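You operate a simulated robot arm through the tools that you are given. There is no shell and no other tool. Be economical: measure what you need, move in short steps, check, and stop when the job is done.

You are at the controls of a simulated robot arm. One attempt, no reset.

Task
Lock the sample and zero ports and prove each tube with a tug.
Fine: swing each port's lever to locked, then tug its tube: the white and the blue tube must stay home. Both lenses end green; the black tube stays in the vent port. Drop nothing and pinch no finger.

It is judged by the outcome, as a careful person would: the job done as asked, and still so three seconds after it is handed in. It fails if anything else is knocked over, pushed out of place, dropped, spilled or broken.

Robot
A 7-joint arm with a two-finger parallel gripper, fixed in place. Base frame: the origin is at the foot of the arm, x ahead of it, y to its left, z up. Readings come in m, rad, newtons and seconds.
With the tool pointing down near the work surface it reaches from about 0.1 to 0.72 m from the base axis. Its first joint turns from -2.897 to 2.897 rad. Payload 3.91 kg.
Tool frame: the origin (TCP) lies between the finger pads and is the grasp point; the fingertips stand 0.03 m ahead of it; z points along the fingers, y is the line along which they close. The gripper opens to 0.11 m. The fingers are 0.02 m wide and 0.01 m thick; the gripper's body (0.048 by 0.112 m) begins 0.055 m behind the TCP.
Orientation is told as [roll, pitch, yaw] about the base's x, y, z axes, in that order, counted from this pose: with the fingers straight down and closing along the base's y, the tool's x points along the base's -x, its y along +y and its z along -z.

Tools
- The arm moves only by the tool jog_arm. Its argument "moves" is text: rows parted by semicolons, each of 7 numbers parted by spaces: the shift along the base's x, y, z in m, then the turn, a rotation vector about the base's x, y, z in rad, then the finger opening in m, from 0 to 0.11. In form: dx dy dz ax ay az jaw; .... A call has 1 to 12 rows; each row shifts and turns the commanded pose from where the row before left it. Rows are played at 5 a second. More than 0.05 m and 0.15 rad between two rows, or a gripper value outside its range, and nothing of the call is played. Where a pose cannot be reached the arm comes as near as it can. A force on the tool above 40 N (or 10 N above the force at the start of the call, whichever is more), or a blocked arm, ends the call early, and 0.2 s more pass. The fingers move at their own pace (about 0.153 m/s each) and stop on an object; they squeeze with about 21 N. The grip force told is the motor's: it shows also when the fingers shut on nothing. Time passes only in rows, and 0.2 s behind the last, so rows that do not move let the fingers close. It gives the time, the measured TCP pose, the force on the tool (base axes), the opening and the grip force at its end, in the units of the frame above (readings bear some noise).
- Cameras (640 x 400 px; columns grow to the right, rows downward): "scene" is fixed at [0.0512, 0.6507, 1.8076]; the picture's right is [-0.78, -0.63, 0.00], its down [-0.27, 0.34, -0.90] and it looks along [0.57, -0.70, -0.44] (base axes); focal length 362 px, centre (320, 200). "wrist" rides on the gripper at [-0.036, 0, -0.057] in the tool frame; the picture's right is [0.00, -1.00, 0.00], its down [0.97, 0.00, -0.24] and it looks along [0.24, 0.00, 0.97] (tool axes); focal length 218 px, centre (320, 200). There is no depth. A picture from a camera that has moved, and an enlarged one, comes with that camera's place and axes in the base frame and with its lens.
- snapshot(camera): a new picture of that camera. It takes no simulated time.
- move_column(by): slides the trunk up (or, below 0, down) by that many m; the arm rides with it, the base frame stays. It gives what a move gives, with no picture.
- enlarge(camera, box): a new picture of the part [left, top, right, bottom] of that camera's present view, enlarged. It takes no simulated time.
- hand_in(): hands the job in; it is judged then, once.

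Work in short steps. Places have to be worked out from the pictures, the camera data and where the tool is seen: move nearer, look again, correct. Check each grasp and each placing, and mend what went wrong. You have 120 turns and 76 pictures in all, those below and enlarged ones among them. Open the gripper and draw the arm clear of the work before you hand the job in, unless the task says otherwise; then end with one line.

The tools are called after "Request:" as a command line: name --argument value ..., lists and objects as JSON in quotes. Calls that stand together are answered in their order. jog_arm: Moves the arm, as the interface text tells. Its arguments: {"type":"object","properties":{"moves":{"type":"string"}},"required":["moves"]} The other tools are called the same way: move_column (by) slides the trunk up or down; snapshot (camera) takes a picture; enlarge (camera, box) takes an enlarged picture of a part of a camera's view; hand_in () hands the job in.

At the start:

```text
t: 0.0
tcp_pos: [0.3818, -0.121, 1.3947]
ee_rot: [-0.002, 0.0, 0.0]
contact_force: [-0.1, 0.5, 0.6]
width: 0.1101
finger_force: 0.1
trunk travel left (down, up): [-0.575, 0.035]
```

scene: 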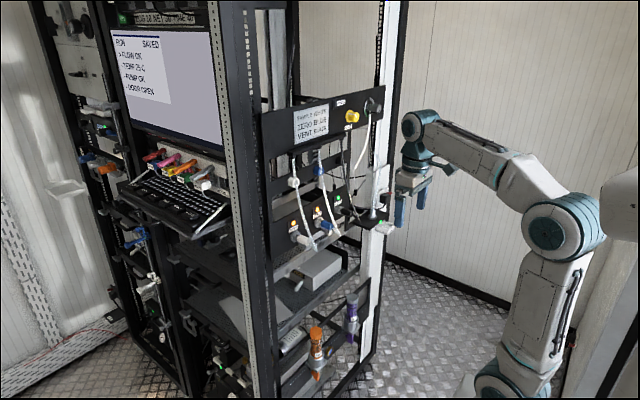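
wrist: 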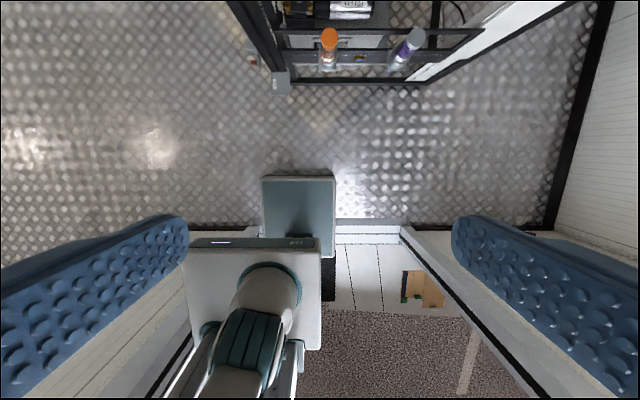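

The rack panel with ports is ahead of the arm; I enlarge the scene view to find the ports, levers and lenses.

Request:
enlarge --camera "scene" --box '[250, 80, 410, 180]'

Request:
enlarge --camera "scene" --box '[260, 170, 400, 260]'

```text
4.00 times, centred on (330, 130) of scene
camera zoom: at [0.0512, 0.6507, 1.8076], right [-0.78, -0.63, 0.0], down [-0.27, 0.34, -0.9], along [0.57, -0.7, -0.44], focal length 1449 px, centre (280, 480)
```

zoom: 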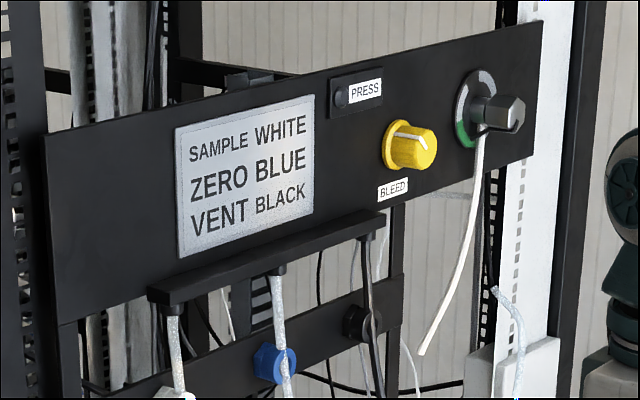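

```text
4.44 times, centred on (330, 215) of scene
camera zoom: at [0.0512, 0.6507, 1.8076], right [-0.78, -0.63, 0.0], down [-0.27, 0.34, -0.9], along [0.57, -0.7, -0.44], focal length 1610 px, centre (276, 133)
```

zoom: 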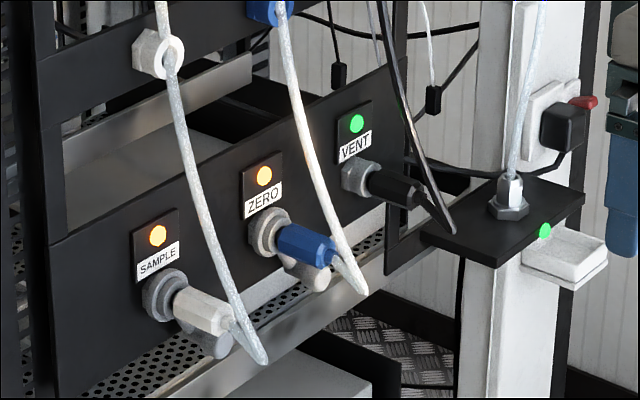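

Panel faces the robot (-x) and the ports sit in a row around z≈1.27. I turn the tool to point along +x, so the wrist camera sees the panel.

Request:
jog_arm --moves "0 0 0 0 -0.15 0 0.11; 0 0 0 0 -0.15 0 0.11; 0 0 0 0 -0.15 0 0.11; 0 0 0 0 -0.15 0 0.11; 0 0 0 0 -0.15 0 0.11; 0 0 0 0 -0.15 0 0.11; 0 0 0 0 -0.15 0 0.11; 0 0 0 0 -0.15 0 0.11; 0 0 0 0 -0.15 0 0.11; 0 0 0 0 -0.15 0 0.11; 0 0 0 0 -0.07 0 0.11"

Request:
snapshot --camera "wrist"

Request:
snapshot --camera "scene"

```text
t: 2.3
tcp_pos: [0.4201, -0.1233, 1.3444]
ee_rot: [-0.287, -1.338, 0.281]
contact_force: [0.0, 1.2, 0.4]
width: 0.1098
finger_force: 0.1
trunk travel left (down, up): [-0.575, 0.035]
stopped in row 11: the arm was blocked; the commanded pose is now the measured one
```

```text
71 pictures are left
camera wrist: at [0.3727, -0.1196, 1.3924], right [0.0, -1.0, 0.06], down [-0.45, -0.06, -0.89], along [0.89, -0.03, -0.45], focal length 218 px, centre (320, 200)
```

wrist: 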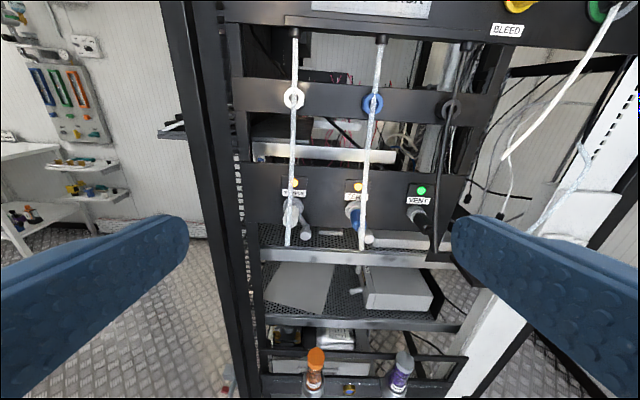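

```text
70 pictures are left
```

scene: 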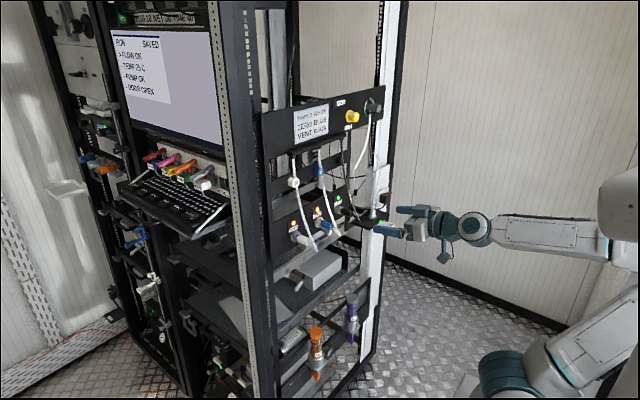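

Triangulation puts the sample lens at about (0.75, -0.082, 1.234), with the ports about 0.12 m apart toward -y. Enlarging both views for lever detail.

Request:
enlarge --camera "wrist" --box '[240, 150, 480, 300]'

Request:
enlarge --camera "scene" --box '[280, 190, 360, 240]'

```text
2.67 times, centred on (360, 225) of wrist
camera zoom: at [0.3727, -0.1196, 1.3924], right [0.0, -1.0, 0.06], down [-0.45, -0.06, -0.89], along [0.89, -0.03, -0.45], focal length 582 px, centre (213, 133)
```

zoom: 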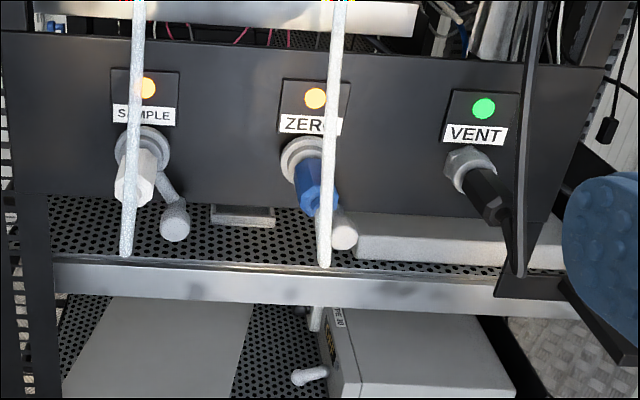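

```text
8.00 times, centred on (320, 215) of scene
camera zoom: at [0.0512, 0.6507, 1.8076], right [-0.78, -0.63, 0.0], down [-0.27, 0.34, -0.9], along [0.57, -0.7, -0.44], focal length 2898 px, centre (320, 80)
```

zoom: 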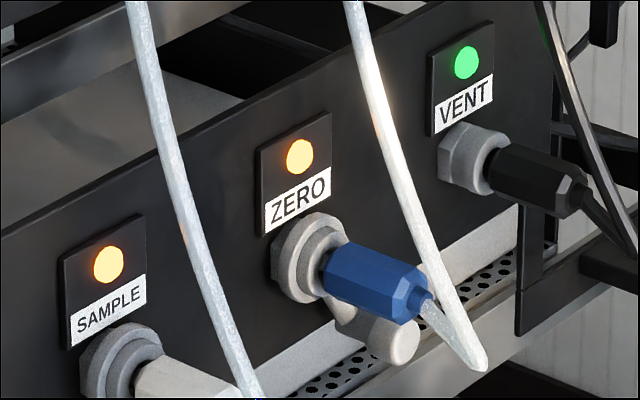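

Each collar carries a lever with a knob, now at about 5 o'clock. I move in a little and finish leveling the tool for a closer look.

Request:
jog_arm --moves "0.03 0 -0.02 0 0 0 0.11; 0.03 0 -0.02 0 0 0 0.11; 0.02 0 -0.02 0 -0.08 0 0.11; 0 0 -0.02 0 -0.08 0 0.11"

Request:
snapshot --camera "wrist"

```text
t: 3.3
tcp_pos: [0.4986, -0.1222, 1.2699]
ee_rot: [-0.887, -1.491, 0.878]
contact_force: [0.3, 0.2, 0.2]
width: 0.1101
finger_force: 0.0
trunk travel left (down, up): [-0.575, 0.035]
```

```text
67 pictures are left
camera wrist: at [0.4439, -0.1193, 1.308], right [-0.01, -1.0, 0.06], down [-0.29, -0.06, -0.96], along [0.96, -0.03, -0.29], focal length 218 px, centre (320, 200)
```

wrist: 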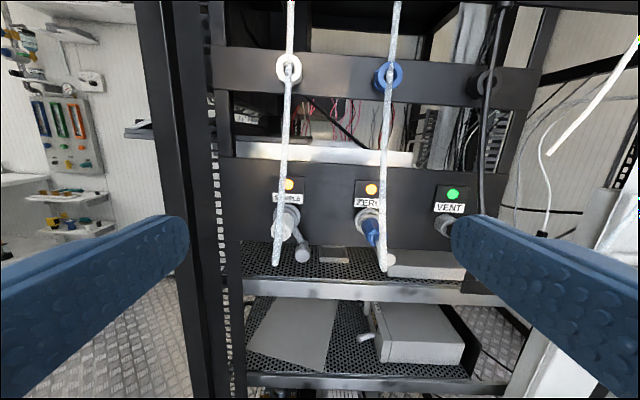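

Small alignment fix and a move closer, keeping fingertips short of the tube loops (lowest loop at about x=0.65, z=1.17).

Request:
jog_arm --moves "0.02 0 -0.02 0.03 -0.025 0.015 0.11; 0.02 0 -0.02 0.03 -0.025 0.015 0.11; 0 0 -0.01 0 0 0 0.11"

Request:
enlarge --camera "wrist" --box '[220, 140, 540, 340]'

```text
t: 4.1
tcp_pos: [0.5385, -0.1221, 1.2194]
ee_rot: [-0.673, -1.566, 0.694]
contact_force: [-0.3, 0.1, 0.2]
width: 0.1096
finger_force: 0.1
trunk travel left (down, up): [-0.575, 0.035]
```

```text
2.00 times, centred on (380, 240) of wrist
camera zoom: at [0.4824, -0.1234, 1.2547], right [0.02, -1.0, 0.0], down [-0.24, -0.01, -0.97], along [0.97, 0.02, -0.24], focal length 436 px, centre (200, 120)
```

zoom: 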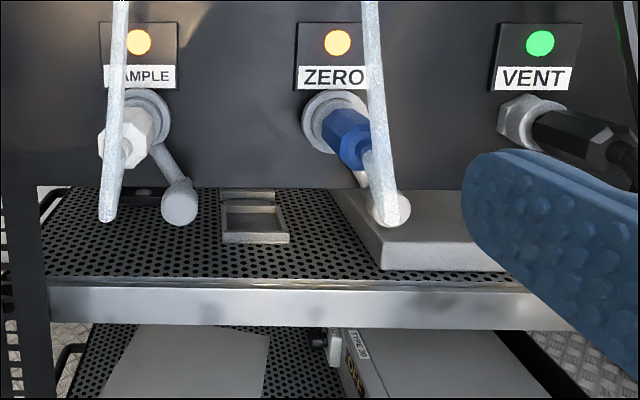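

The knobs are around (0.717, -0.108, 1.144) and (0.717, -0.227, 1.144), about 0.052 m from the port axes. I look for lock/unlock marks on the collars.

Request:
enlarge --camera "wrist" --box '[260, 145, 340, 265]'

Request:
enlarge --camera "wrist" --box '[360, 145, 450, 265]'

```text
3.33 times, centred on (300, 205) of wrist
camera zoom: at [0.4824, -0.1234, 1.2547], right [0.02, -1.0, 0.0], down [-0.24, -0.01, -0.97], along [0.97, 0.02, -0.24], focal length 728 px, centre (387, 183)
```

zoom: 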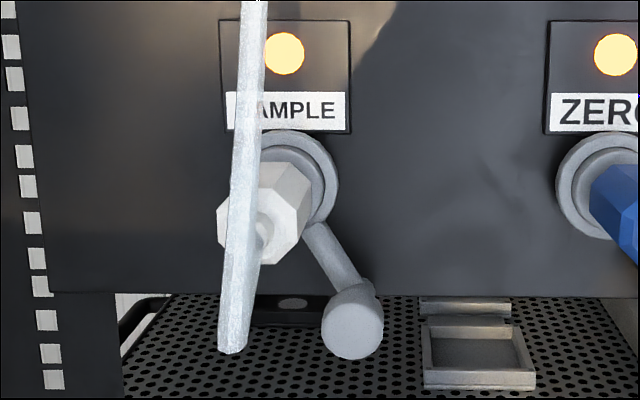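

```text
3.33 times, centred on (405, 205) of wrist
camera zoom: at [0.4824, -0.1234, 1.2547], right [0.02, -1.0, 0.0], down [-0.24, -0.01, -0.97], along [0.97, 0.02, -0.24], focal length 728 px, centre (37, 183)
```

zoom: 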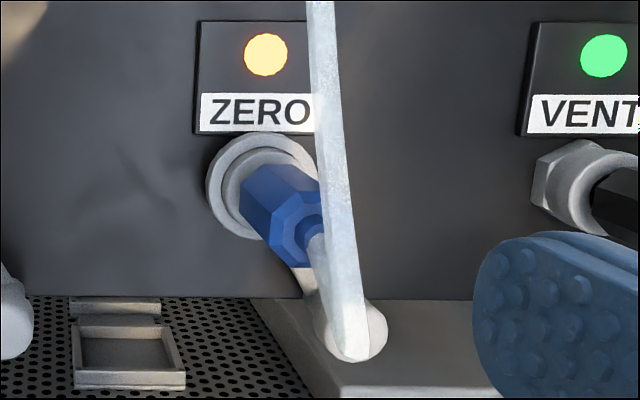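

No marks visible. I tilt the fingers upward by ~0.4 rad and lower, so I can reach the sample knob beneath the tube loop.

Request:
jog_arm --moves "0.01 0.003 -0.033 0 -0.1 -0.01 0.05; 0.015 0.004 -0.033 0 -0.1 -0.01 0.05; 0.015 0.004 -0.033 0 -0.1 0 0.05; 0.015 0.003 -0.033 0 -0.1 0 0.05; 0 0 0 0 0 0 0.05"

Request:
snapshot --camera "wrist"

```text
t: 5.3
tcp_pos: [0.5919, -0.1082, 1.0889]
ee_rot: [-3.128, -1.171, 3.128]
contact_force: [-0.3, -0.2, -0.2]
width: 0.05
finger_force: 0.0
trunk travel left (down, up): [-0.575, 0.035]
```

```text
63 pictures are left
camera wrist: at [0.5265, -0.1082, 1.0985], right [0.0, -1.0, 0.01], down [0.16, -0.01, -0.99], along [0.99, 0.0, 0.16], focal length 218 px, centre (320, 200)
```

wrist: 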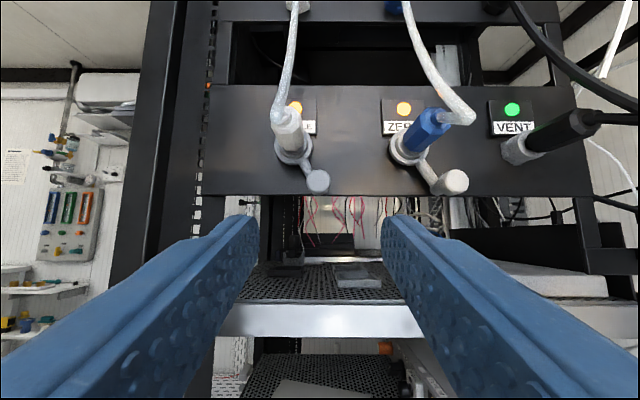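

Knob confirmed at about (0.717, -0.106, 1.146). I advance along the finger direction with the jaw at 0.045, stopping slightly short to check.

Request:
jog_arm --moves "0.03 0.001 0.013 0 0 0 0.045; 0.03 0.001 0.013 0 0 0 0.045; 0.025 0 0.011 0 0 0 0.045; 0 0 0 0 0 0 0.045"

Request:
snapshot --camera "wrist"

Request:
enlarge --camera "scene" --box '[260, 170, 400, 260]'

```text
t: 6.3
tcp_pos: [0.6766, -0.1071, 1.1253]
ee_rot: [-3.132, -1.173, 3.131]
contact_force: [-0.1, -0.4, 0.8]
width: 0.0448
finger_force: 0.0
trunk travel left (down, up): [-0.575, 0.035]
```

```text
62 pictures are left
camera wrist: at [0.6124, -0.107, 1.1356], right [0.0, -1.0, 0.0], down [0.15, 0.0, -0.99], along [0.99, 0.0, 0.15], focal length 218 px, centre (320, 200)
```

wrist: 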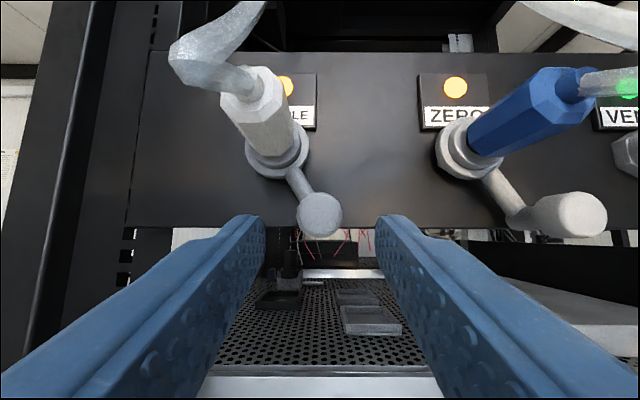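

```text
4.44 times, centred on (330, 215) of scene
camera zoom: at [0.0512, 0.6507, 1.8076], right [-0.78, -0.63, 0.0], down [-0.27, 0.34, -0.9], along [0.57, -0.7, -0.44], focal length 1610 px, centre (276, 133)
```

zoom: 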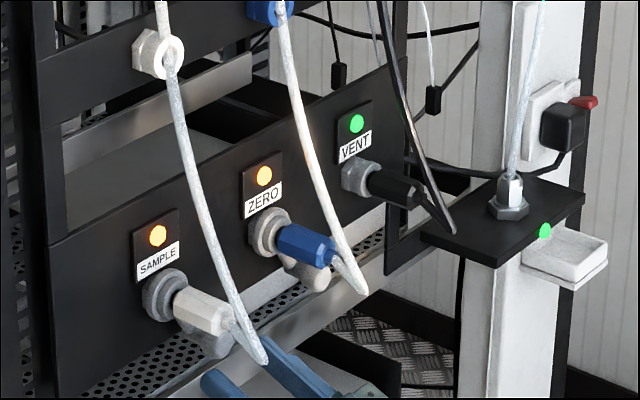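

The knob is centred between the fingers, so I advance 3 cm and close on it.

Request:
jog_arm --moves "0.016 0 0.006 0 0 0 0.045; 0.016 0 0.005 0 0 0 0.045; 0 0 0 0 0 0 0.03; 0 0 0 0 0 0 0.015; 0 0 0 0 0 0 0.015"

Request:
snapshot --camera "wrist"

```text
t: 7.5
tcp_pos: [0.7105, -0.1081, 1.1373]
ee_rot: [-3.13, -1.173, 3.131]
contact_force: [0.1, -0.3, 0.9]
width: 0.0203
finger_force: 44.4
trunk travel left (down, up): [-0.575, 0.035]
```

```text
60 pictures are left
camera wrist: at [0.644, -0.1076, 1.1466], right [0.0, -1.0, 0.0], down [0.15, 0.0, -0.99], along [0.99, 0.0, 0.15], focal length 218 px, centre (320, 200)
```

wrist: 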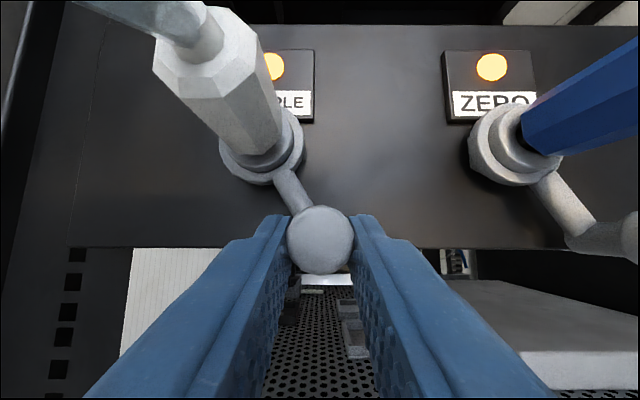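

Grip on the knob is good (20 mm). I test the swing toward +y (clockwise from the front) with a small step, watching the force.

Request:
jog_arm --moves "0 0.004 -0.0022 0.08 0 0 0.015; 0 0.004 -0.0018 0.08 0 0 0.015; 0 0 0 0 0 0 0.015"

Request:
enlarge --camera "wrist" --box '[160, 0, 480, 300]'

```text
t: 8.3
tcp_pos: [0.71, -0.0987, 1.1333]
ee_rot: [2.757, -1.145, -2.787]
contact_force: [2.3, 0.5, 2.6]
width: 0.0209
finger_force: 45.2
trunk travel left (down, up): [-0.575, 0.035]
```

```text
1.33 times, centred on (320, 150) of wrist
camera zoom: at [0.644, -0.1005, 1.1427], right [0.0, -0.99, -0.16], down [0.15, 0.15, -0.98], along [0.99, -0.02, 0.15], focal length 291 px, centre (320, 267)
```

zoom: 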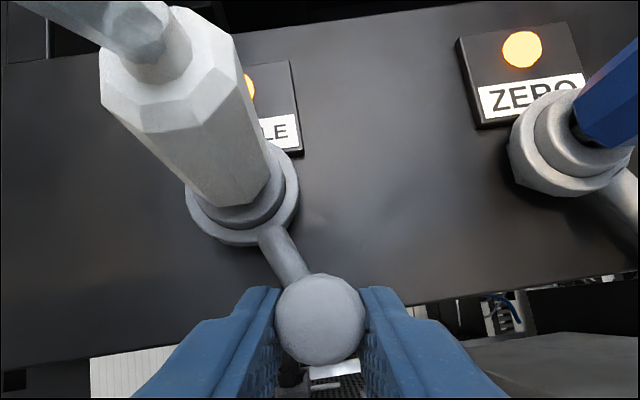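

The lever follows freely. I continue the arc clockwise, with the tool turning along, and check the lens.

Request:
jog_arm --moves "0 0.0068 -0.002 0.14 0 0 0.015; 0 0.007 -0.001 0.14 0 0 0.015; 0 0.007 0 0.14 0 0 0.015; 0 0 0 0 0 0 0.015"

Request:
enlarge --camera "wrist" --box '[160, 0, 480, 300]'

Request:
enlarge --camera "scene" --box '[260, 170, 400, 260]'

```text
t: 9.3
tcp_pos: [0.7092, -0.0759, 1.1292]
ee_rot: [2.109, -0.884, -2.227]
contact_force: [2.5, 8.3, 7.4]
width: 0.0208
finger_force: 44.7
trunk travel left (down, up): [-0.575, 0.035]
```

```text
1.33 times, centred on (320, 150) of wrist
camera zoom: at [0.6439, -0.0828, 1.138], right [0.0, -0.84, -0.54], down [0.15, 0.54, -0.83], along [0.99, -0.08, 0.13], focal length 291 px, centre (320, 267)
```

zoom: 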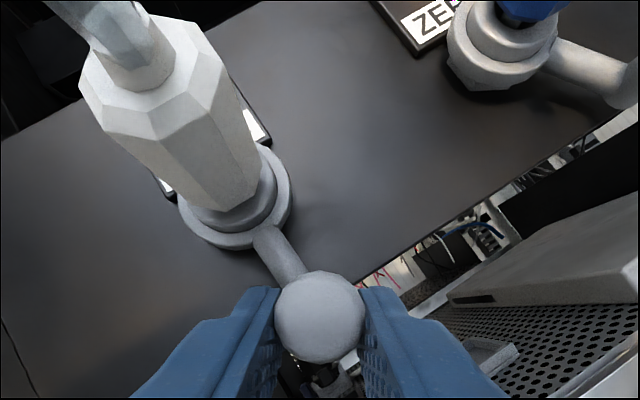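

```text
4.44 times, centred on (330, 215) of scene
camera zoom: at [0.0512, 0.6507, 1.8076], right [-0.78, -0.63, 0.0], down [-0.27, 0.34, -0.9], along [0.57, -0.7, -0.44], focal length 1610 px, centre (276, 133)
```

zoom: 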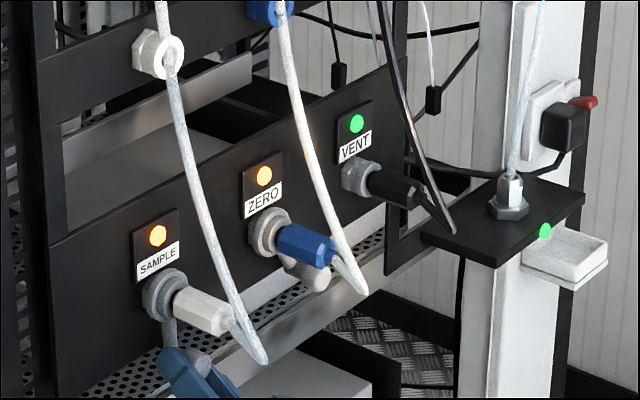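

No stop yet and the lens is still amber. I continue the arc.

Request:
jog_arm --moves "0 0.007 0.002 0.13 0 0 0.015; 0 0.0068 0.0024 0.13 0 0 0.015; 0 0.0064 0.0031 0.13 0 0 0.015; 0 0 0 0 0 0 0.015"

Request:
snapshot --camera "wrist"

Request:
enlarge --camera "scene" --box '[260, 170, 400, 260]'

```text
t: 10.3
tcp_pos: [0.7097, -0.0584, 1.1332]
ee_rot: [1.827, -0.55, -2.041]
contact_force: [-11.7, 3.4, -18.0]
width: 0.0209
finger_force: 45.5
trunk travel left (down, up): [-0.575, 0.035]
```

```text
56 pictures are left
camera wrist: at [0.6439, -0.0663, 1.1401], right [0.0, -0.57, -0.82], down [0.15, 0.81, -0.56], along [0.99, -0.13, 0.08], focal length 218 px, centre (320, 200)
```

wrist: 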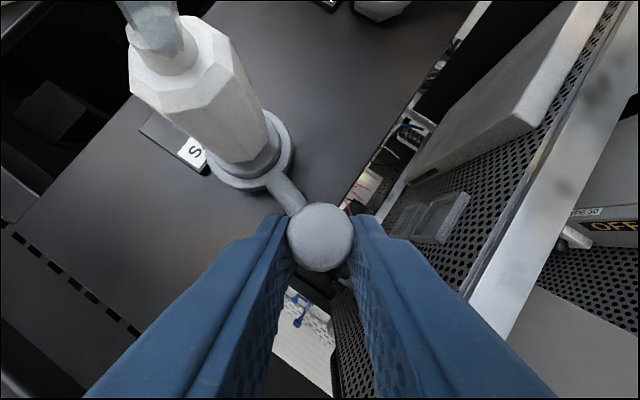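

```text
4.44 times, centred on (330, 215) of scene
camera zoom: at [0.0512, 0.6507, 1.8076], right [-0.78, -0.63, 0.0], down [-0.27, 0.34, -0.9], along [0.57, -0.7, -0.44], focal length 1610 px, centre (276, 133)
```

zoom: 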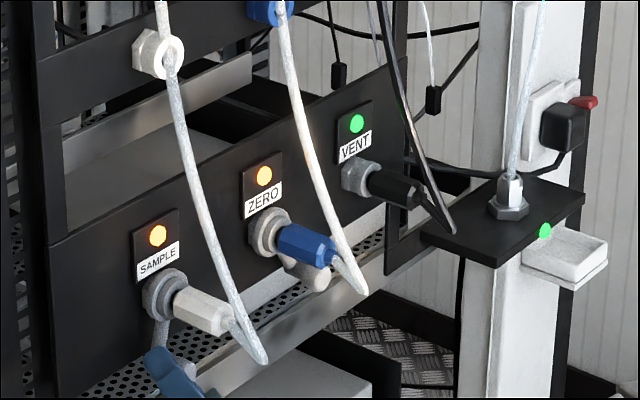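

Force of about -18 N in z appeared, so something may be touching. I look wider before going on.

Request:
enlarge --camera "scene" --box '[270, 205, 350, 265]'

```text
6.67 times, centred on (310, 235) of scene
camera zoom: at [0.0512, 0.6507, 1.8076], right [-0.78, -0.63, 0.0], down [-0.27, 0.34, -0.9], along [0.57, -0.7, -0.44], focal length 2415 px, centre (387, -33)
```

zoom: 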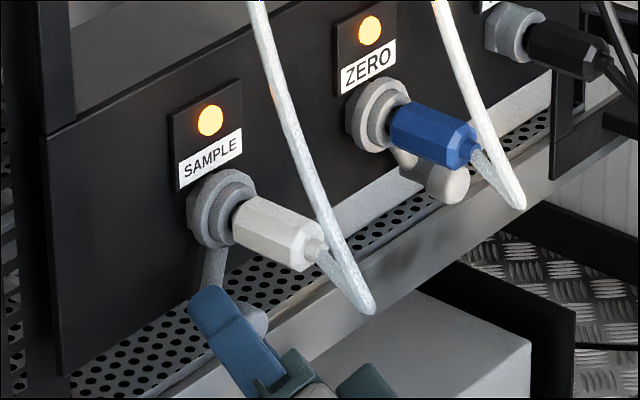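

Fingertips are probably brushing the panel. I open, back off 6 mm, and see whether the lever stays where it is.

Request:
jog_arm --moves "0 0 0 0 0 0 0.036; -0.003 0 0 0 0 0 0.036; -0.004 0 0 0 0 0 0.036; 0 0 0 0 0 0 0.036"

Request:
snapshot --camera "wrist"

```text
t: 11.3
tcp_pos: [0.7028, -0.058, 1.1364]
ee_rot: [1.832, -0.552, -2.043]
contact_force: [-0.5, 0.5, -0.3]
width: 0.036
finger_force: 0.1
trunk travel left (down, up): [-0.575, 0.035]
```

```text
53 pictures are left
camera wrist: at [0.6372, -0.0671, 1.1422], right [0.0, -0.57, -0.82], down [0.16, 0.81, -0.56], along [0.99, -0.13, 0.09], focal length 218 px, centre (320, 200)
```

wrist: 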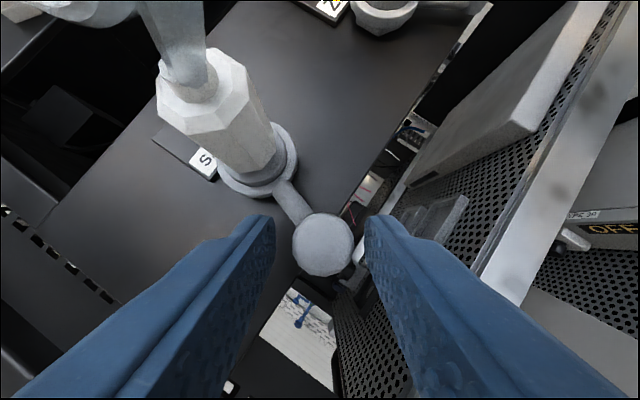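

The lever stays at about 18° past straight-down. I cage the knob loosely (0.023) and continue along the arc with fixed orientation.

Request:
jog_arm --moves "0 0 0 0 0 0 0.023; 0 0.0065 0.0027 0 0 0 0.023; 0 0.0062 0.0036 0 0 0 0.023; 0 0 0 0 0 0 0.023"

Request:
snapshot --camera "wrist"

Request:
enlarge --camera "scene" --box '[270, 205, 350, 265]'

```text
t: 12.3
tcp_pos: [0.7029, -0.045, 1.1436]
ee_rot: [1.83, -0.554, -2.045]
contact_force: [-0.1, -0.8, -0.2]
width: 0.0231
finger_force: 0.2
trunk travel left (down, up): [-0.575, 0.035]
```

```text
52 pictures are left
camera wrist: at [0.6372, -0.0542, 1.148], right [0.0, -0.57, -0.82], down [0.15, 0.81, -0.56], along [0.99, -0.13, 0.09], focal length 218 px, centre (320, 200)
```

wrist: 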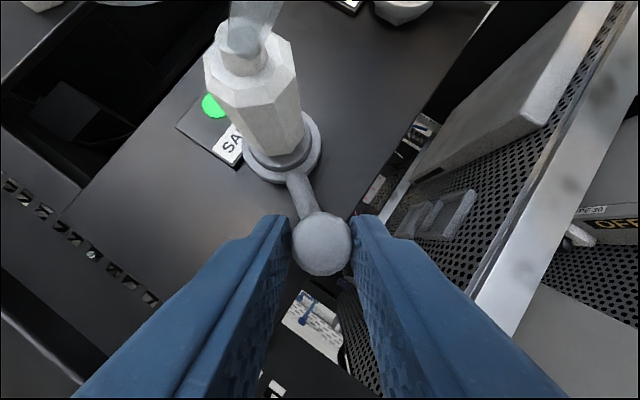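

```text
6.67 times, centred on (310, 235) of scene
camera zoom: at [0.0512, 0.6507, 1.8076], right [-0.78, -0.63, 0.0], down [-0.27, 0.34, -0.9], along [0.57, -0.7, -0.44], focal length 2415 px, centre (387, -33)
```

zoom: 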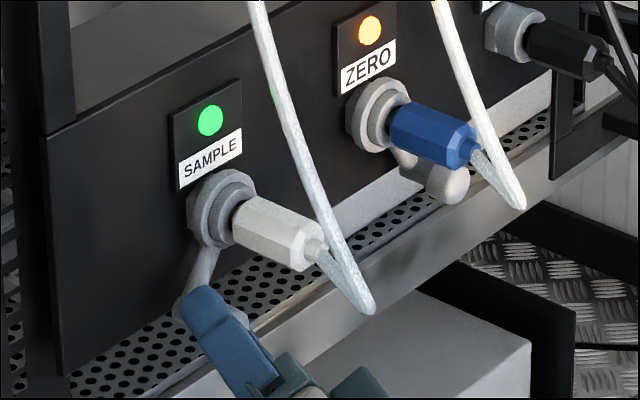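

The sample lens turned green. I nudge a little further to find the stop so it's fully locked.

Request:
jog_arm --moves "0 0.003 0.0021 0 0 0 0.023; 0 0.0029 0.0023 0 0 0 0.023; 0 0 0 0 0 0 0.023"

Request:
snapshot --camera "wrist"

```text
t: 13.1
tcp_pos: [0.703, -0.0409, 1.146]
ee_rot: [1.829, -0.552, -2.044]
contact_force: [-4.4, -9.1, -7.6]
width: 0.0285
finger_force: 5.3
trunk travel left (down, up): [-0.575, 0.035]
```

```text
50 pictures are left
camera wrist: at [0.6375, -0.0504, 1.1516], right [0.0, -0.57, -0.82], down [0.16, 0.81, -0.56], along [0.99, -0.13, 0.09], focal length 218 px, centre (320, 200)
```

wrist: 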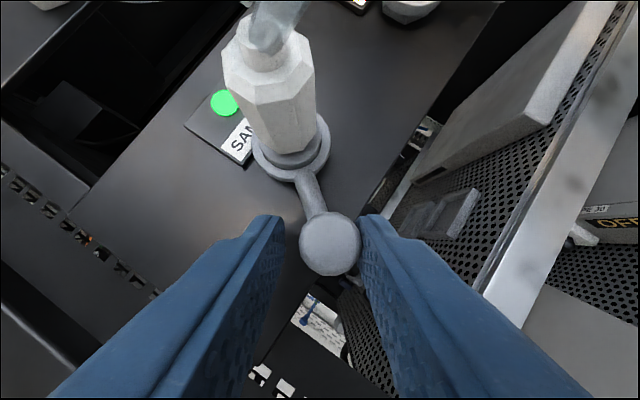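

The fingers were spread by the stop, so the sample lever is fully locked. I open and withdraw below the tube, then rotate the tool back upright.

Request:
jog_arm --moves "0 0 0 0 0 0 0.04; -0.02 0.004 -0.006 0 0 0 0.04; -0.03 0.006 -0.012 0 0 0 0.04; -0.04 0 -0.016 0 0 0 0.04; -0.03 -0.005 -0.01 -0.14 0 0 0.04; 0 -0.01 0 -0.14 0 0 0.04; 0 -0.01 0 -0.14 0 0 0.04; 0 -0.01 0 -0.14 0 0 0.04; 0 -0.01 0 -0.14 0 0 0.04; 0 -0.01 0 -0.14 0 0 0.04; 0 -0.01 0 -0.13 0 0 0.04; 0 0 0 0 0 0 0.04"

Request:
snapshot --camera "wrist"

```text
t: 15.7
tcp_pos: [0.5829, -0.0944, 1.104]
ee_rot: [-3.125, -1.171, 3.126]
contact_force: [0.3, 0.9, 0.0]
width: 0.04
finger_force: 0.1
trunk travel left (down, up): [-0.575, 0.035]
```

```text
49 pictures are left
camera wrist: at [0.517, -0.094, 1.1134], right [0.0, -1.0, 0.01], down [0.15, -0.01, -0.99], along [0.99, 0.0, 0.15], focal length 218 px, centre (320, 200)
```

wrist: 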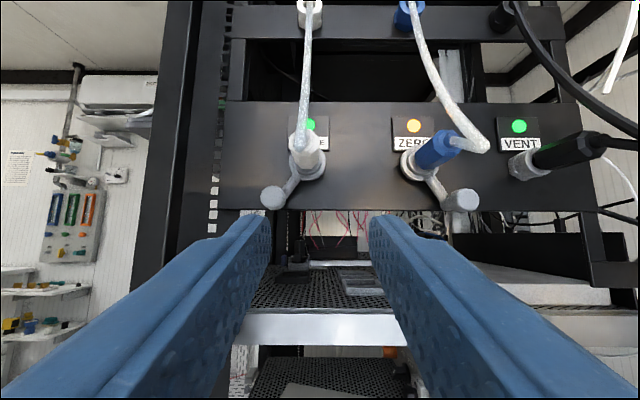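

Sample is locked symmetrically. Now I move to the zero knob at about (0.717, -0.226, 1.145) using the same approach.

Request:
jog_arm --moves "0 -0.045 -0.005 0 0 0 0.045; 0.01 -0.045 -0.005 0 0 0 0.045; 0.01 -0.041 0 0 0 0 0.045; 0.03 0 0.012 0 0 0 0.045; 0.03 0 0.013 0 0 0 0.045; 0 0 0 0 0 0 0.045"

Request:
snapshot --camera "wrist"

```text
t: 17.1
tcp_pos: [0.6624, -0.2249, 1.1191]
ee_rot: [-3.129, -1.172, 3.131]
contact_force: [-0.4, 0.0, 0.5]
width: 0.0451
finger_force: 0.1
trunk travel left (down, up): [-0.575, 0.035]
```

```text
48 pictures are left
camera wrist: at [0.5966, -0.225, 1.1287], right [0.0, -1.0, 0.0], down [0.15, 0.0, -0.99], along [0.99, 0.0, 0.15], focal length 218 px, centre (320, 200)
```

wrist: 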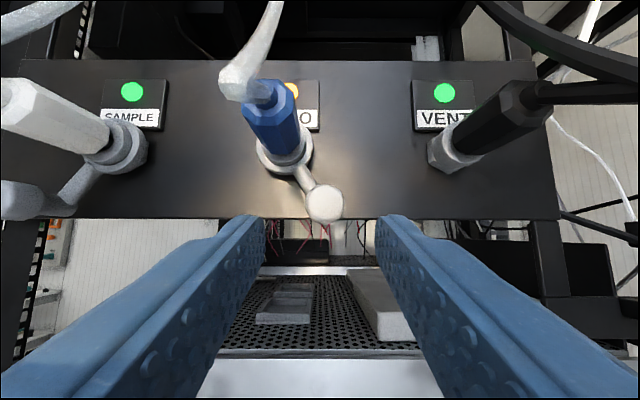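

Knob seen at y≈-0.228. I advance, cage it, and begin the arc.

Request:
jog_arm --moves "0.021 -0.003 0.0085 0 0 0 0.045; 0.021 0 0.0085 0 0 0 0.045; 0 0 0 0 0 0 0.023; 0 0 0 0 0 0 0.023; 0 0.0064 -0.003 0 0 0 0.023; 0 0.0068 -0.002 0 0 0 0.023; 0 0.007 -0.001 0 0 0 0.023; 0 0 0 0 0 0 0.023"

Request:
snapshot --camera "wrist"

```text
t: 18.9
tcp_pos: [0.7046, -0.2073, 1.1279]
ee_rot: [-3.132, -1.175, 3.131]
contact_force: [-0.2, 0.6, -0.1]
width: 0.0233
finger_force: 0.4
trunk travel left (down, up): [-0.575, 0.035]
```

```text
47 pictures are left
camera wrist: at [0.6391, -0.2074, 1.1391], right [0.0, -1.0, 0.0], down [0.15, 0.0, -0.99], along [0.99, 0.0, 0.15], focal length 218 px, centre (320, 200)
```

wrist: 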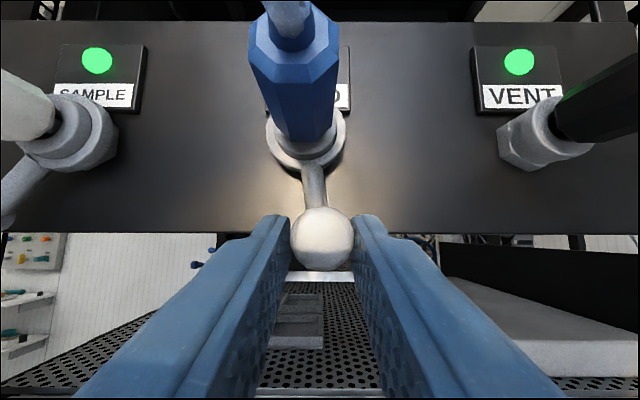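

The lever follows. I continue the arc to the mirrored position.

Request:
jog_arm --moves "0 0.0071 -0.0005 0 0 0 0.023; 0 0.0071 0.0005 0 0 0 0.023; 0 0.007 0.0015 0 0 0 0.023; 0 0.0067 0.0024 0 0 0 0.023; 0 0.0063 0.0034 0 0 0 0.023; 0 0.004 0.003 0 0 0 0.023; 0 0 0 0 0 0 0.023"

Request:
snapshot --camera "wrist"

```text
t: 20.5
tcp_pos: [0.7043, -0.1701, 1.14]
ee_rot: [-3.131, -1.172, 3.133]
contact_force: [0.1, -0.7, -0.5]
width: 0.0231
finger_force: 0.0
trunk travel left (down, up): [-0.575, 0.035]
```

```text
46 pictures are left
camera wrist: at [0.6389, -0.1698, 1.1497], right [0.0, -1.0, 0.0], down [0.15, 0.0, -0.99], along [0.99, 0.0, 0.15], focal length 218 px, centre (320, 200)
```

wrist: 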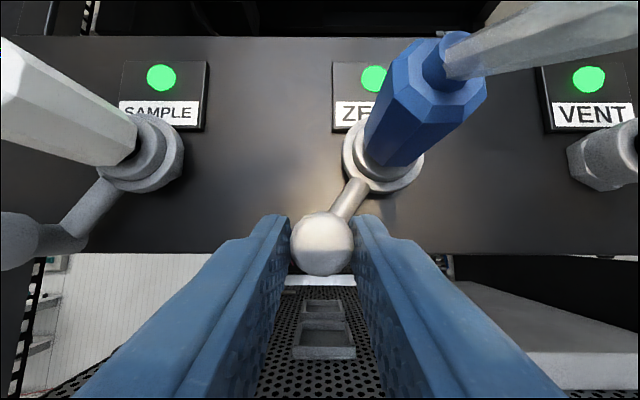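

Zero is green. I push a hair further to the stop.

Request:
jog_arm --moves "0 0.003 0.0021 0 0 0 0.023; 0 0.0025 0.002 0 0 0 0.023; 0 0 0 0 0 0 0.023"

```text
t: 21.3
tcp_pos: [0.7056, -0.1667, 1.1426]
ee_rot: [-3.137, -1.175, 3.135]
contact_force: [-2.1, -9.8, -4.7]
width: 0.0282
finger_force: 4.9
trunk travel left (down, up): [-0.575, 0.035]
```

The zero lever hit its stop. I withdraw below the tube, then line up with the blue connector (axis about y=-0.201, z=1.187) for the tug.

Request:
jog_arm --moves "0 0 0 0 0 0 0.04; -0.03 0 -0.014 0 0 0 0.04; -0.04 0 -0.018 0 0 0 0.05; -0.045 -0.017 0 0 0 0 0.055; 0 -0.017 0.02 0 0 0 0.055; 0 0 0.02 0 0 0 0.055; 0 0 0 0 0 0 0.055"

Request:
snapshot --camera "wrist"

Request:
enlarge --camera "scene" --box '[270, 190, 370, 260]'

```text
t: 22.9
tcp_pos: [0.5891, -0.1987, 1.1513]
ee_rot: [-3.13, -1.173, 3.133]
contact_force: [-0.8, -0.7, 0.4]
width: 0.0545
finger_force: 0.0
trunk travel left (down, up): [-0.575, 0.035]
```

```text
45 pictures are left
camera wrist: at [0.5235, -0.198, 1.1617], right [0.0, -1.0, 0.0], down [0.15, 0.0, -0.99], along [0.99, 0.0, 0.15], focal length 218 px, centre (320, 200)
```

wrist: 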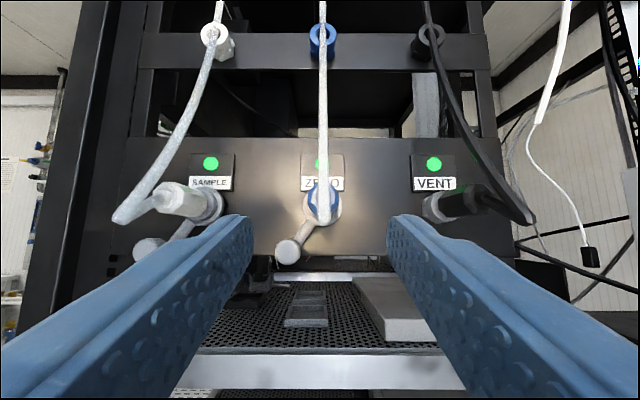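

```text
5.71 times, centred on (320, 225) of scene
camera zoom: at [0.0512, 0.6507, 1.8076], right [-0.78, -0.63, 0.0], down [-0.27, 0.34, -0.9], along [0.57, -0.7, -0.44], focal length 2070 px, centre (320, 57)
```

zoom: 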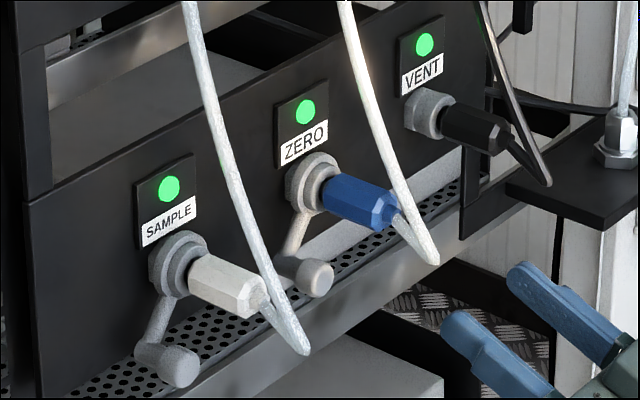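

The connector front is near x=0.696 and the tube tip is at (0.658, -0.201, 1.168), within the fingers' gap. I advance to straddle the connector without closing.

Request:
jog_arm --moves "0.03 -0.001 0.01 0 0 0 0.055; 0.03 -0.001 0.01 0 0 0 0.055; 0.03 0 0.009 0 0 0 0.055; 0.014 0 0.003 0 0 0 0.055; 0 0 0 0 0 0 0.055"

Request:
snapshot --camera "wrist"

Request:
enlarge --camera "scene" --box '[270, 190, 370, 260]'

```text
t: 24.1
tcp_pos: [0.6931, -0.1994, 1.1831]
ee_rot: [-3.132, -1.173, 3.132]
contact_force: [0.0, -0.1, 0.0]
width: 0.055
finger_force: 0.1
trunk travel left (down, up): [-0.575, 0.035]
```

```text
43 pictures are left
camera wrist: at [0.6277, -0.2003, 1.1938], right [0.0, -1.0, 0.0], down [0.15, 0.0, -0.99], along [0.99, 0.0, 0.15], focal length 218 px, centre (320, 200)
```

wrist: 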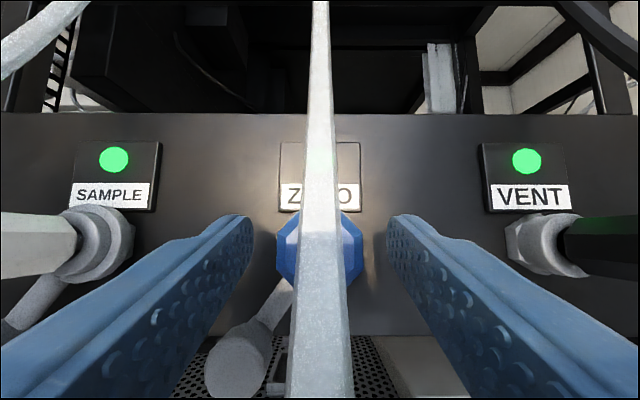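

```text
5.71 times, centred on (320, 225) of scene
camera zoom: at [0.0512, 0.6507, 1.8076], right [-0.78, -0.63, 0.0], down [-0.27, 0.34, -0.9], along [0.57, -0.7, -0.44], focal length 2070 px, centre (320, 57)
```

zoom: 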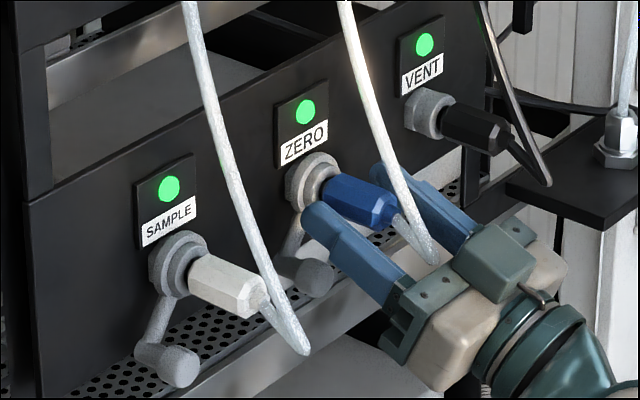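

The blue connector is straddled and well centred. I close and then pull back gently along -x.

Request:
jog_arm --moves "0 0 0 0 0 0 0.035; 0 0 0 0 0 0 0.012; 0 0 0 0 0 0 0.012; 0 0 0 0 0 0 0.012"

Request:
jog_arm --moves "-0.002 0 0 0 0 0 0.012; -0.002 0 0 0 0 0 0.012; -0.002 0 0 0 0 0 0.012; 0 0 0 0 0 0 0.012"

Request:
enlarge --camera "scene" --box '[270, 190, 370, 260]'

```text
t: 25.1
tcp_pos: [0.693, -0.1992, 1.1832]
ee_rot: [-3.131, -1.172, 3.132]
contact_force: [-0.5, 0.7, 0.0]
width: 0.0231
finger_force: 20.8
trunk travel left (down, up): [-0.575, 0.035]
```

```text
t: 26.1
tcp_pos: [0.69, -0.2012, 1.1812]
ee_rot: [-3.13, -1.176, 3.131]
contact_force: [18.4, 0.1, 5.5]
width: 0.0232
finger_force: 20.9
trunk travel left (down, up): [-0.575, 0.035]
```

```text
5.71 times, centred on (320, 225) of scene
camera zoom: at [0.0512, 0.6507, 1.8076], right [-0.78, -0.63, 0.0], down [-0.27, 0.34, -0.9], along [0.57, -0.7, -0.44], focal length 2070 px, centre (320, 57)
```

zoom: 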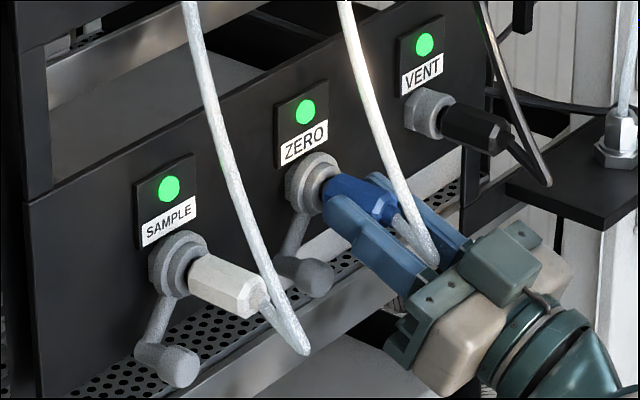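

An 18 N pull is held and the connector hasn't moved. I tug slightly more, hold briefly, relax, and release.

Request:
jog_arm --moves "-0.002 0 0 0 0 0 0.012; 0 0 0 0 0 0 0.012; 0 0 0 0 0 0 0.012"

Request:
jog_arm --moves "0.004 0 0.001 0 0 0 0.012; 0.003 0 0.001 0 0 0 0.012; 0 0 0 0 0 0 0.03; 0 0 0 0 0 0 0.055; 0 0 0 0 0 0 0.055"

Request:
enlarge --camera "scene" --box '[270, 190, 370, 260]'

```text
t: 26.9
tcp_pos: [0.6875, -0.2007, 1.1823]
ee_rot: [-3.133, -1.178, 3.133]
contact_force: [16.5, 0.8, 2.1]
width: 0.023
finger_force: 20.9
trunk travel left (down, up): [-0.575, 0.035]
```

```text
t: 28.1
tcp_pos: [0.6935, -0.2007, 1.1858]
ee_rot: [-3.132, -1.174, 3.132]
contact_force: [-0.2, 0.0, -0.1]
width: 0.055
finger_force: 0.0
trunk travel left (down, up): [-0.575, 0.035]
```

```text
5.71 times, centred on (320, 225) of scene
camera zoom: at [0.0512, 0.6507, 1.8076], right [-0.78, -0.63, 0.0], down [-0.27, 0.34, -0.9], along [0.57, -0.7, -0.44], focal length 2070 px, centre (320, 57)
```

zoom: 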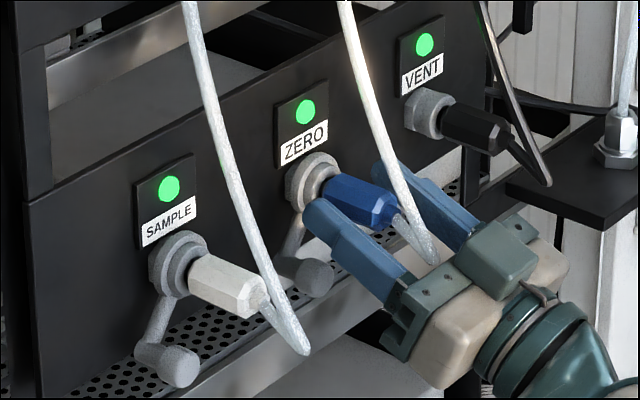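

Blue stayed home and green. I retract, shift to the sample connector (y≈-0.081) and check alignment.

Request:
jog_arm --moves "-0.014 0 -0.004 0 0 0 0.055; -0.03 0 -0.01 0 0 0 0.055; -0.03 0 -0.01 0 0 0 0.055; -0.03 0 -0.01 0 0 0 0.055; 0 0.04 0 0 0 0 0.055; 0 0.04 0 0 0 0 0.055; 0 0.04 0 0 0 0 0.055; 0 0 0 0 0 0 0.055"

Request:
snapshot --camera "wrist"

```text
t: 29.9
tcp_pos: [0.5894, -0.0801, 1.1511]
ee_rot: [-3.13, -1.174, 3.13]
contact_force: [0.2, 0.0, -0.1]
width: 0.0549
finger_force: 0.1
trunk travel left (down, up): [-0.575, 0.035]
```

```text
39 pictures are left
camera wrist: at [0.5228, -0.0807, 1.1609], right [0.0, -1.0, 0.0], down [0.15, 0.0, -0.99], along [0.99, 0.0, 0.15], focal length 218 px, centre (320, 200)
```

wrist: 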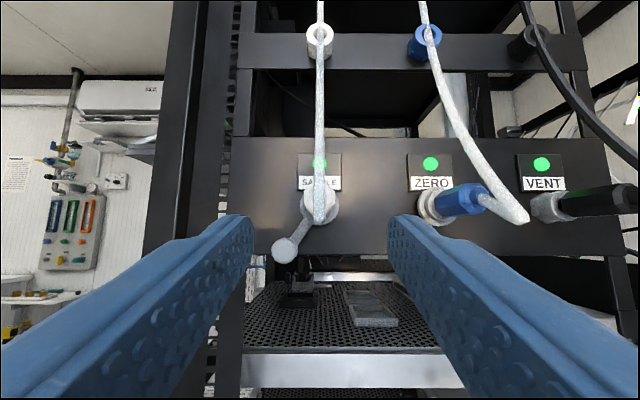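

The white tube is centred. Same approach as on zero.

Request:
jog_arm --moves "0.03 0 0.01 0 0 0 0.055; 0.03 0 0.01 0 0 0 0.055; 0.03 0 0.009 0 0 0 0.055; 0.014 0 0.003 0 0 0 0.055; 0 0 0 0 0 0 0.055"

Request:
snapshot --camera "wrist"

```text
t: 31.1
tcp_pos: [0.6927, -0.082, 1.1846]
ee_rot: [-3.131, -1.172, 3.13]
contact_force: [0.9, 0.2, 0.3]
width: 0.0551
finger_force: 0.0
trunk travel left (down, up): [-0.575, 0.035]
```

```text
38 pictures are left
camera wrist: at [0.6271, -0.0809, 1.1939], right [0.0, -1.0, 0.0], down [0.15, 0.0, -0.99], along [0.99, 0.0, 0.15], focal length 218 px, centre (320, 200)
```

wrist: 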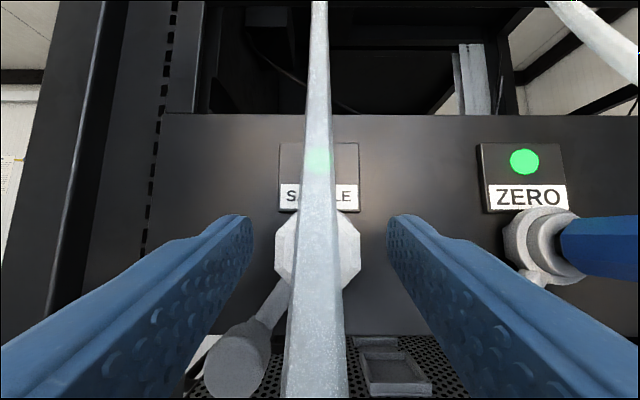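

Centred on the white connector; I close and tug.

Request:
jog_arm --moves "0 0 0 0 0 0 0.035; 0 0 0 0 0 0 0.012; 0 0 0 0 0 0 0.012; 0 0 0 0 0 0 0.012"

Request:
jog_arm --moves "-0.002 0 0 0 0 0 0.012; -0.002 0 0 0 0 0 0.012; -0.002 0 0 0 0 0 0.012; 0 0 0 0 0 0 0.012; -0.001 0 0 0 0 0 0.012; 0 0 0 0 0 0 0.012; 0 0 0 0 0 0 0.012"

Request:
enlarge --camera "scene" --box '[270, 190, 370, 260]'

```text
t: 32.1
tcp_pos: [0.692, -0.0816, 1.183]
ee_rot: [-3.132, -1.171, 3.131]
contact_force: [0.8, 1.9, 1.0]
width: 0.0233
finger_force: 20.9
trunk travel left (down, up): [-0.575, 0.035]
```

```text
t: 33.7
tcp_pos: [0.6879, -0.0806, 1.1818]
ee_rot: [-3.129, -1.175, 3.131]
contact_force: [17.8, 2.9, 4.3]
width: 0.0229
finger_force: 21.0
trunk travel left (down, up): [-0.575, 0.035]
```

```text
5.71 times, centred on (320, 225) of scene
camera zoom: at [0.0512, 0.6507, 1.8076], right [-0.78, -0.63, 0.0], down [-0.27, 0.34, -0.9], along [0.57, -0.7, -0.44], focal length 2070 px, centre (320, 57)
```

zoom: 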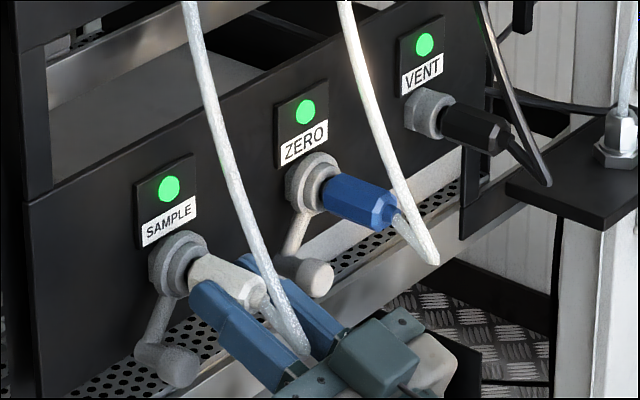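

White held at 18 N. I relax, open, withdraw, and back the arm off.

Request:
jog_arm --moves "0.003 0 0.001 0 0 0 0.012; 0.002 0 0.001 0 0 0 0.012; 0 0 0 0 0 0 0.03; 0 0 0 0 0 0 0.055; 0 0 0 0 0 0 0.055; -0.014 0 -0.004 0 0 0 0.055; -0.03 0 -0.01 0 0 0 0.055; -0.03 0 -0.01 0 0 0 0.055; -0.03 0 -0.01 0 0 0 0.055; -0.03 0 0 0 0 0 0.055; -0.03 0 0 0 0 0 0.055; 0 0 0 0 0 0 0.055"

Request:
snapshot --camera "wrist"

Request:
enlarge --camera "scene" --box '[270, 190, 370, 260]'

```text
t: 36.3
tcp_pos: [0.5265, -0.0804, 1.1523]
ee_rot: [-3.131, -1.174, 3.13]
contact_force: [0.0, -0.2, -0.3]
width: 0.0549
finger_force: 0.1
trunk travel left (down, up): [-0.575, 0.035]
```

```text
36 pictures are left
camera wrist: at [0.4606, -0.0806, 1.1619], right [0.0, -1.0, 0.0], down [0.15, 0.0, -0.99], along [0.99, 0.0, 0.15], focal length 218 px, centre (320, 200)
```

wrist: 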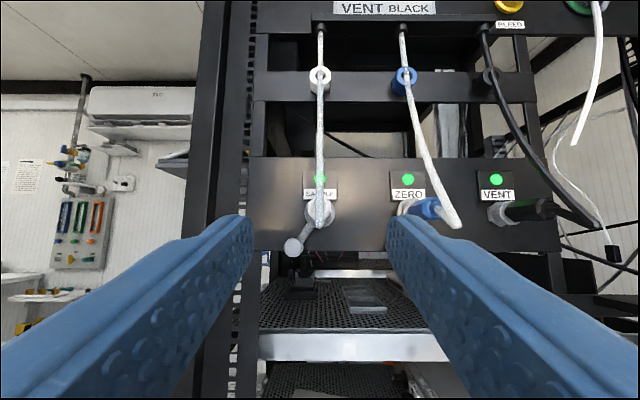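

```text
5.71 times, centred on (320, 225) of scene
camera zoom: at [0.0512, 0.6507, 1.8076], right [-0.78, -0.63, 0.0], down [-0.27, 0.34, -0.9], along [0.57, -0.7, -0.44], focal length 2070 px, centre (320, 57)
```

zoom: 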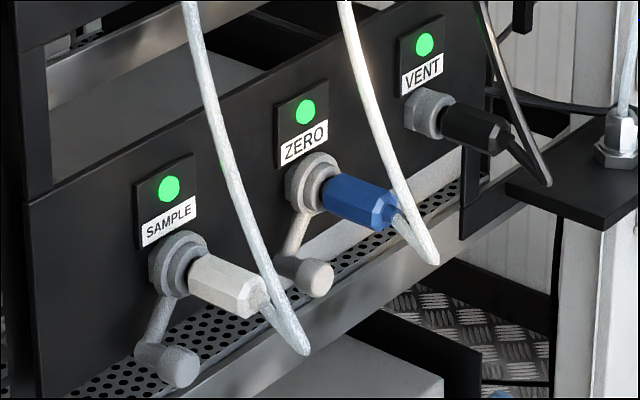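

All lenses are green and the tubes are home. I open the gripper fully, draw back a bit more, then hand in.

Request:
jog_arm --moves "-0.03 0 0 0 0 0 0.08; -0.03 0 0 0 0 0 0.11; 0 0 0 0 0 0 0.11"

Request:
hand_in

```text
t: 37.1
tcp_pos: [0.5081, -0.0907, 1.143]
ee_rot: [-3.129, -1.173, 3.131]
contact_force: [0.7, 0.6, -0.6]
width: 0.1101
finger_force: 0.1
out of reach, approached as far as the arm can: row 1, 2
trunk travel left (down, up): [-0.575, 0.035]
```

```text
The job is handed in.
```

The sample and zero levers are both locked to their stops. The white and blue tubes each held a tug of about 18 N, both lenses are green, and the black tube is still in the vent port.
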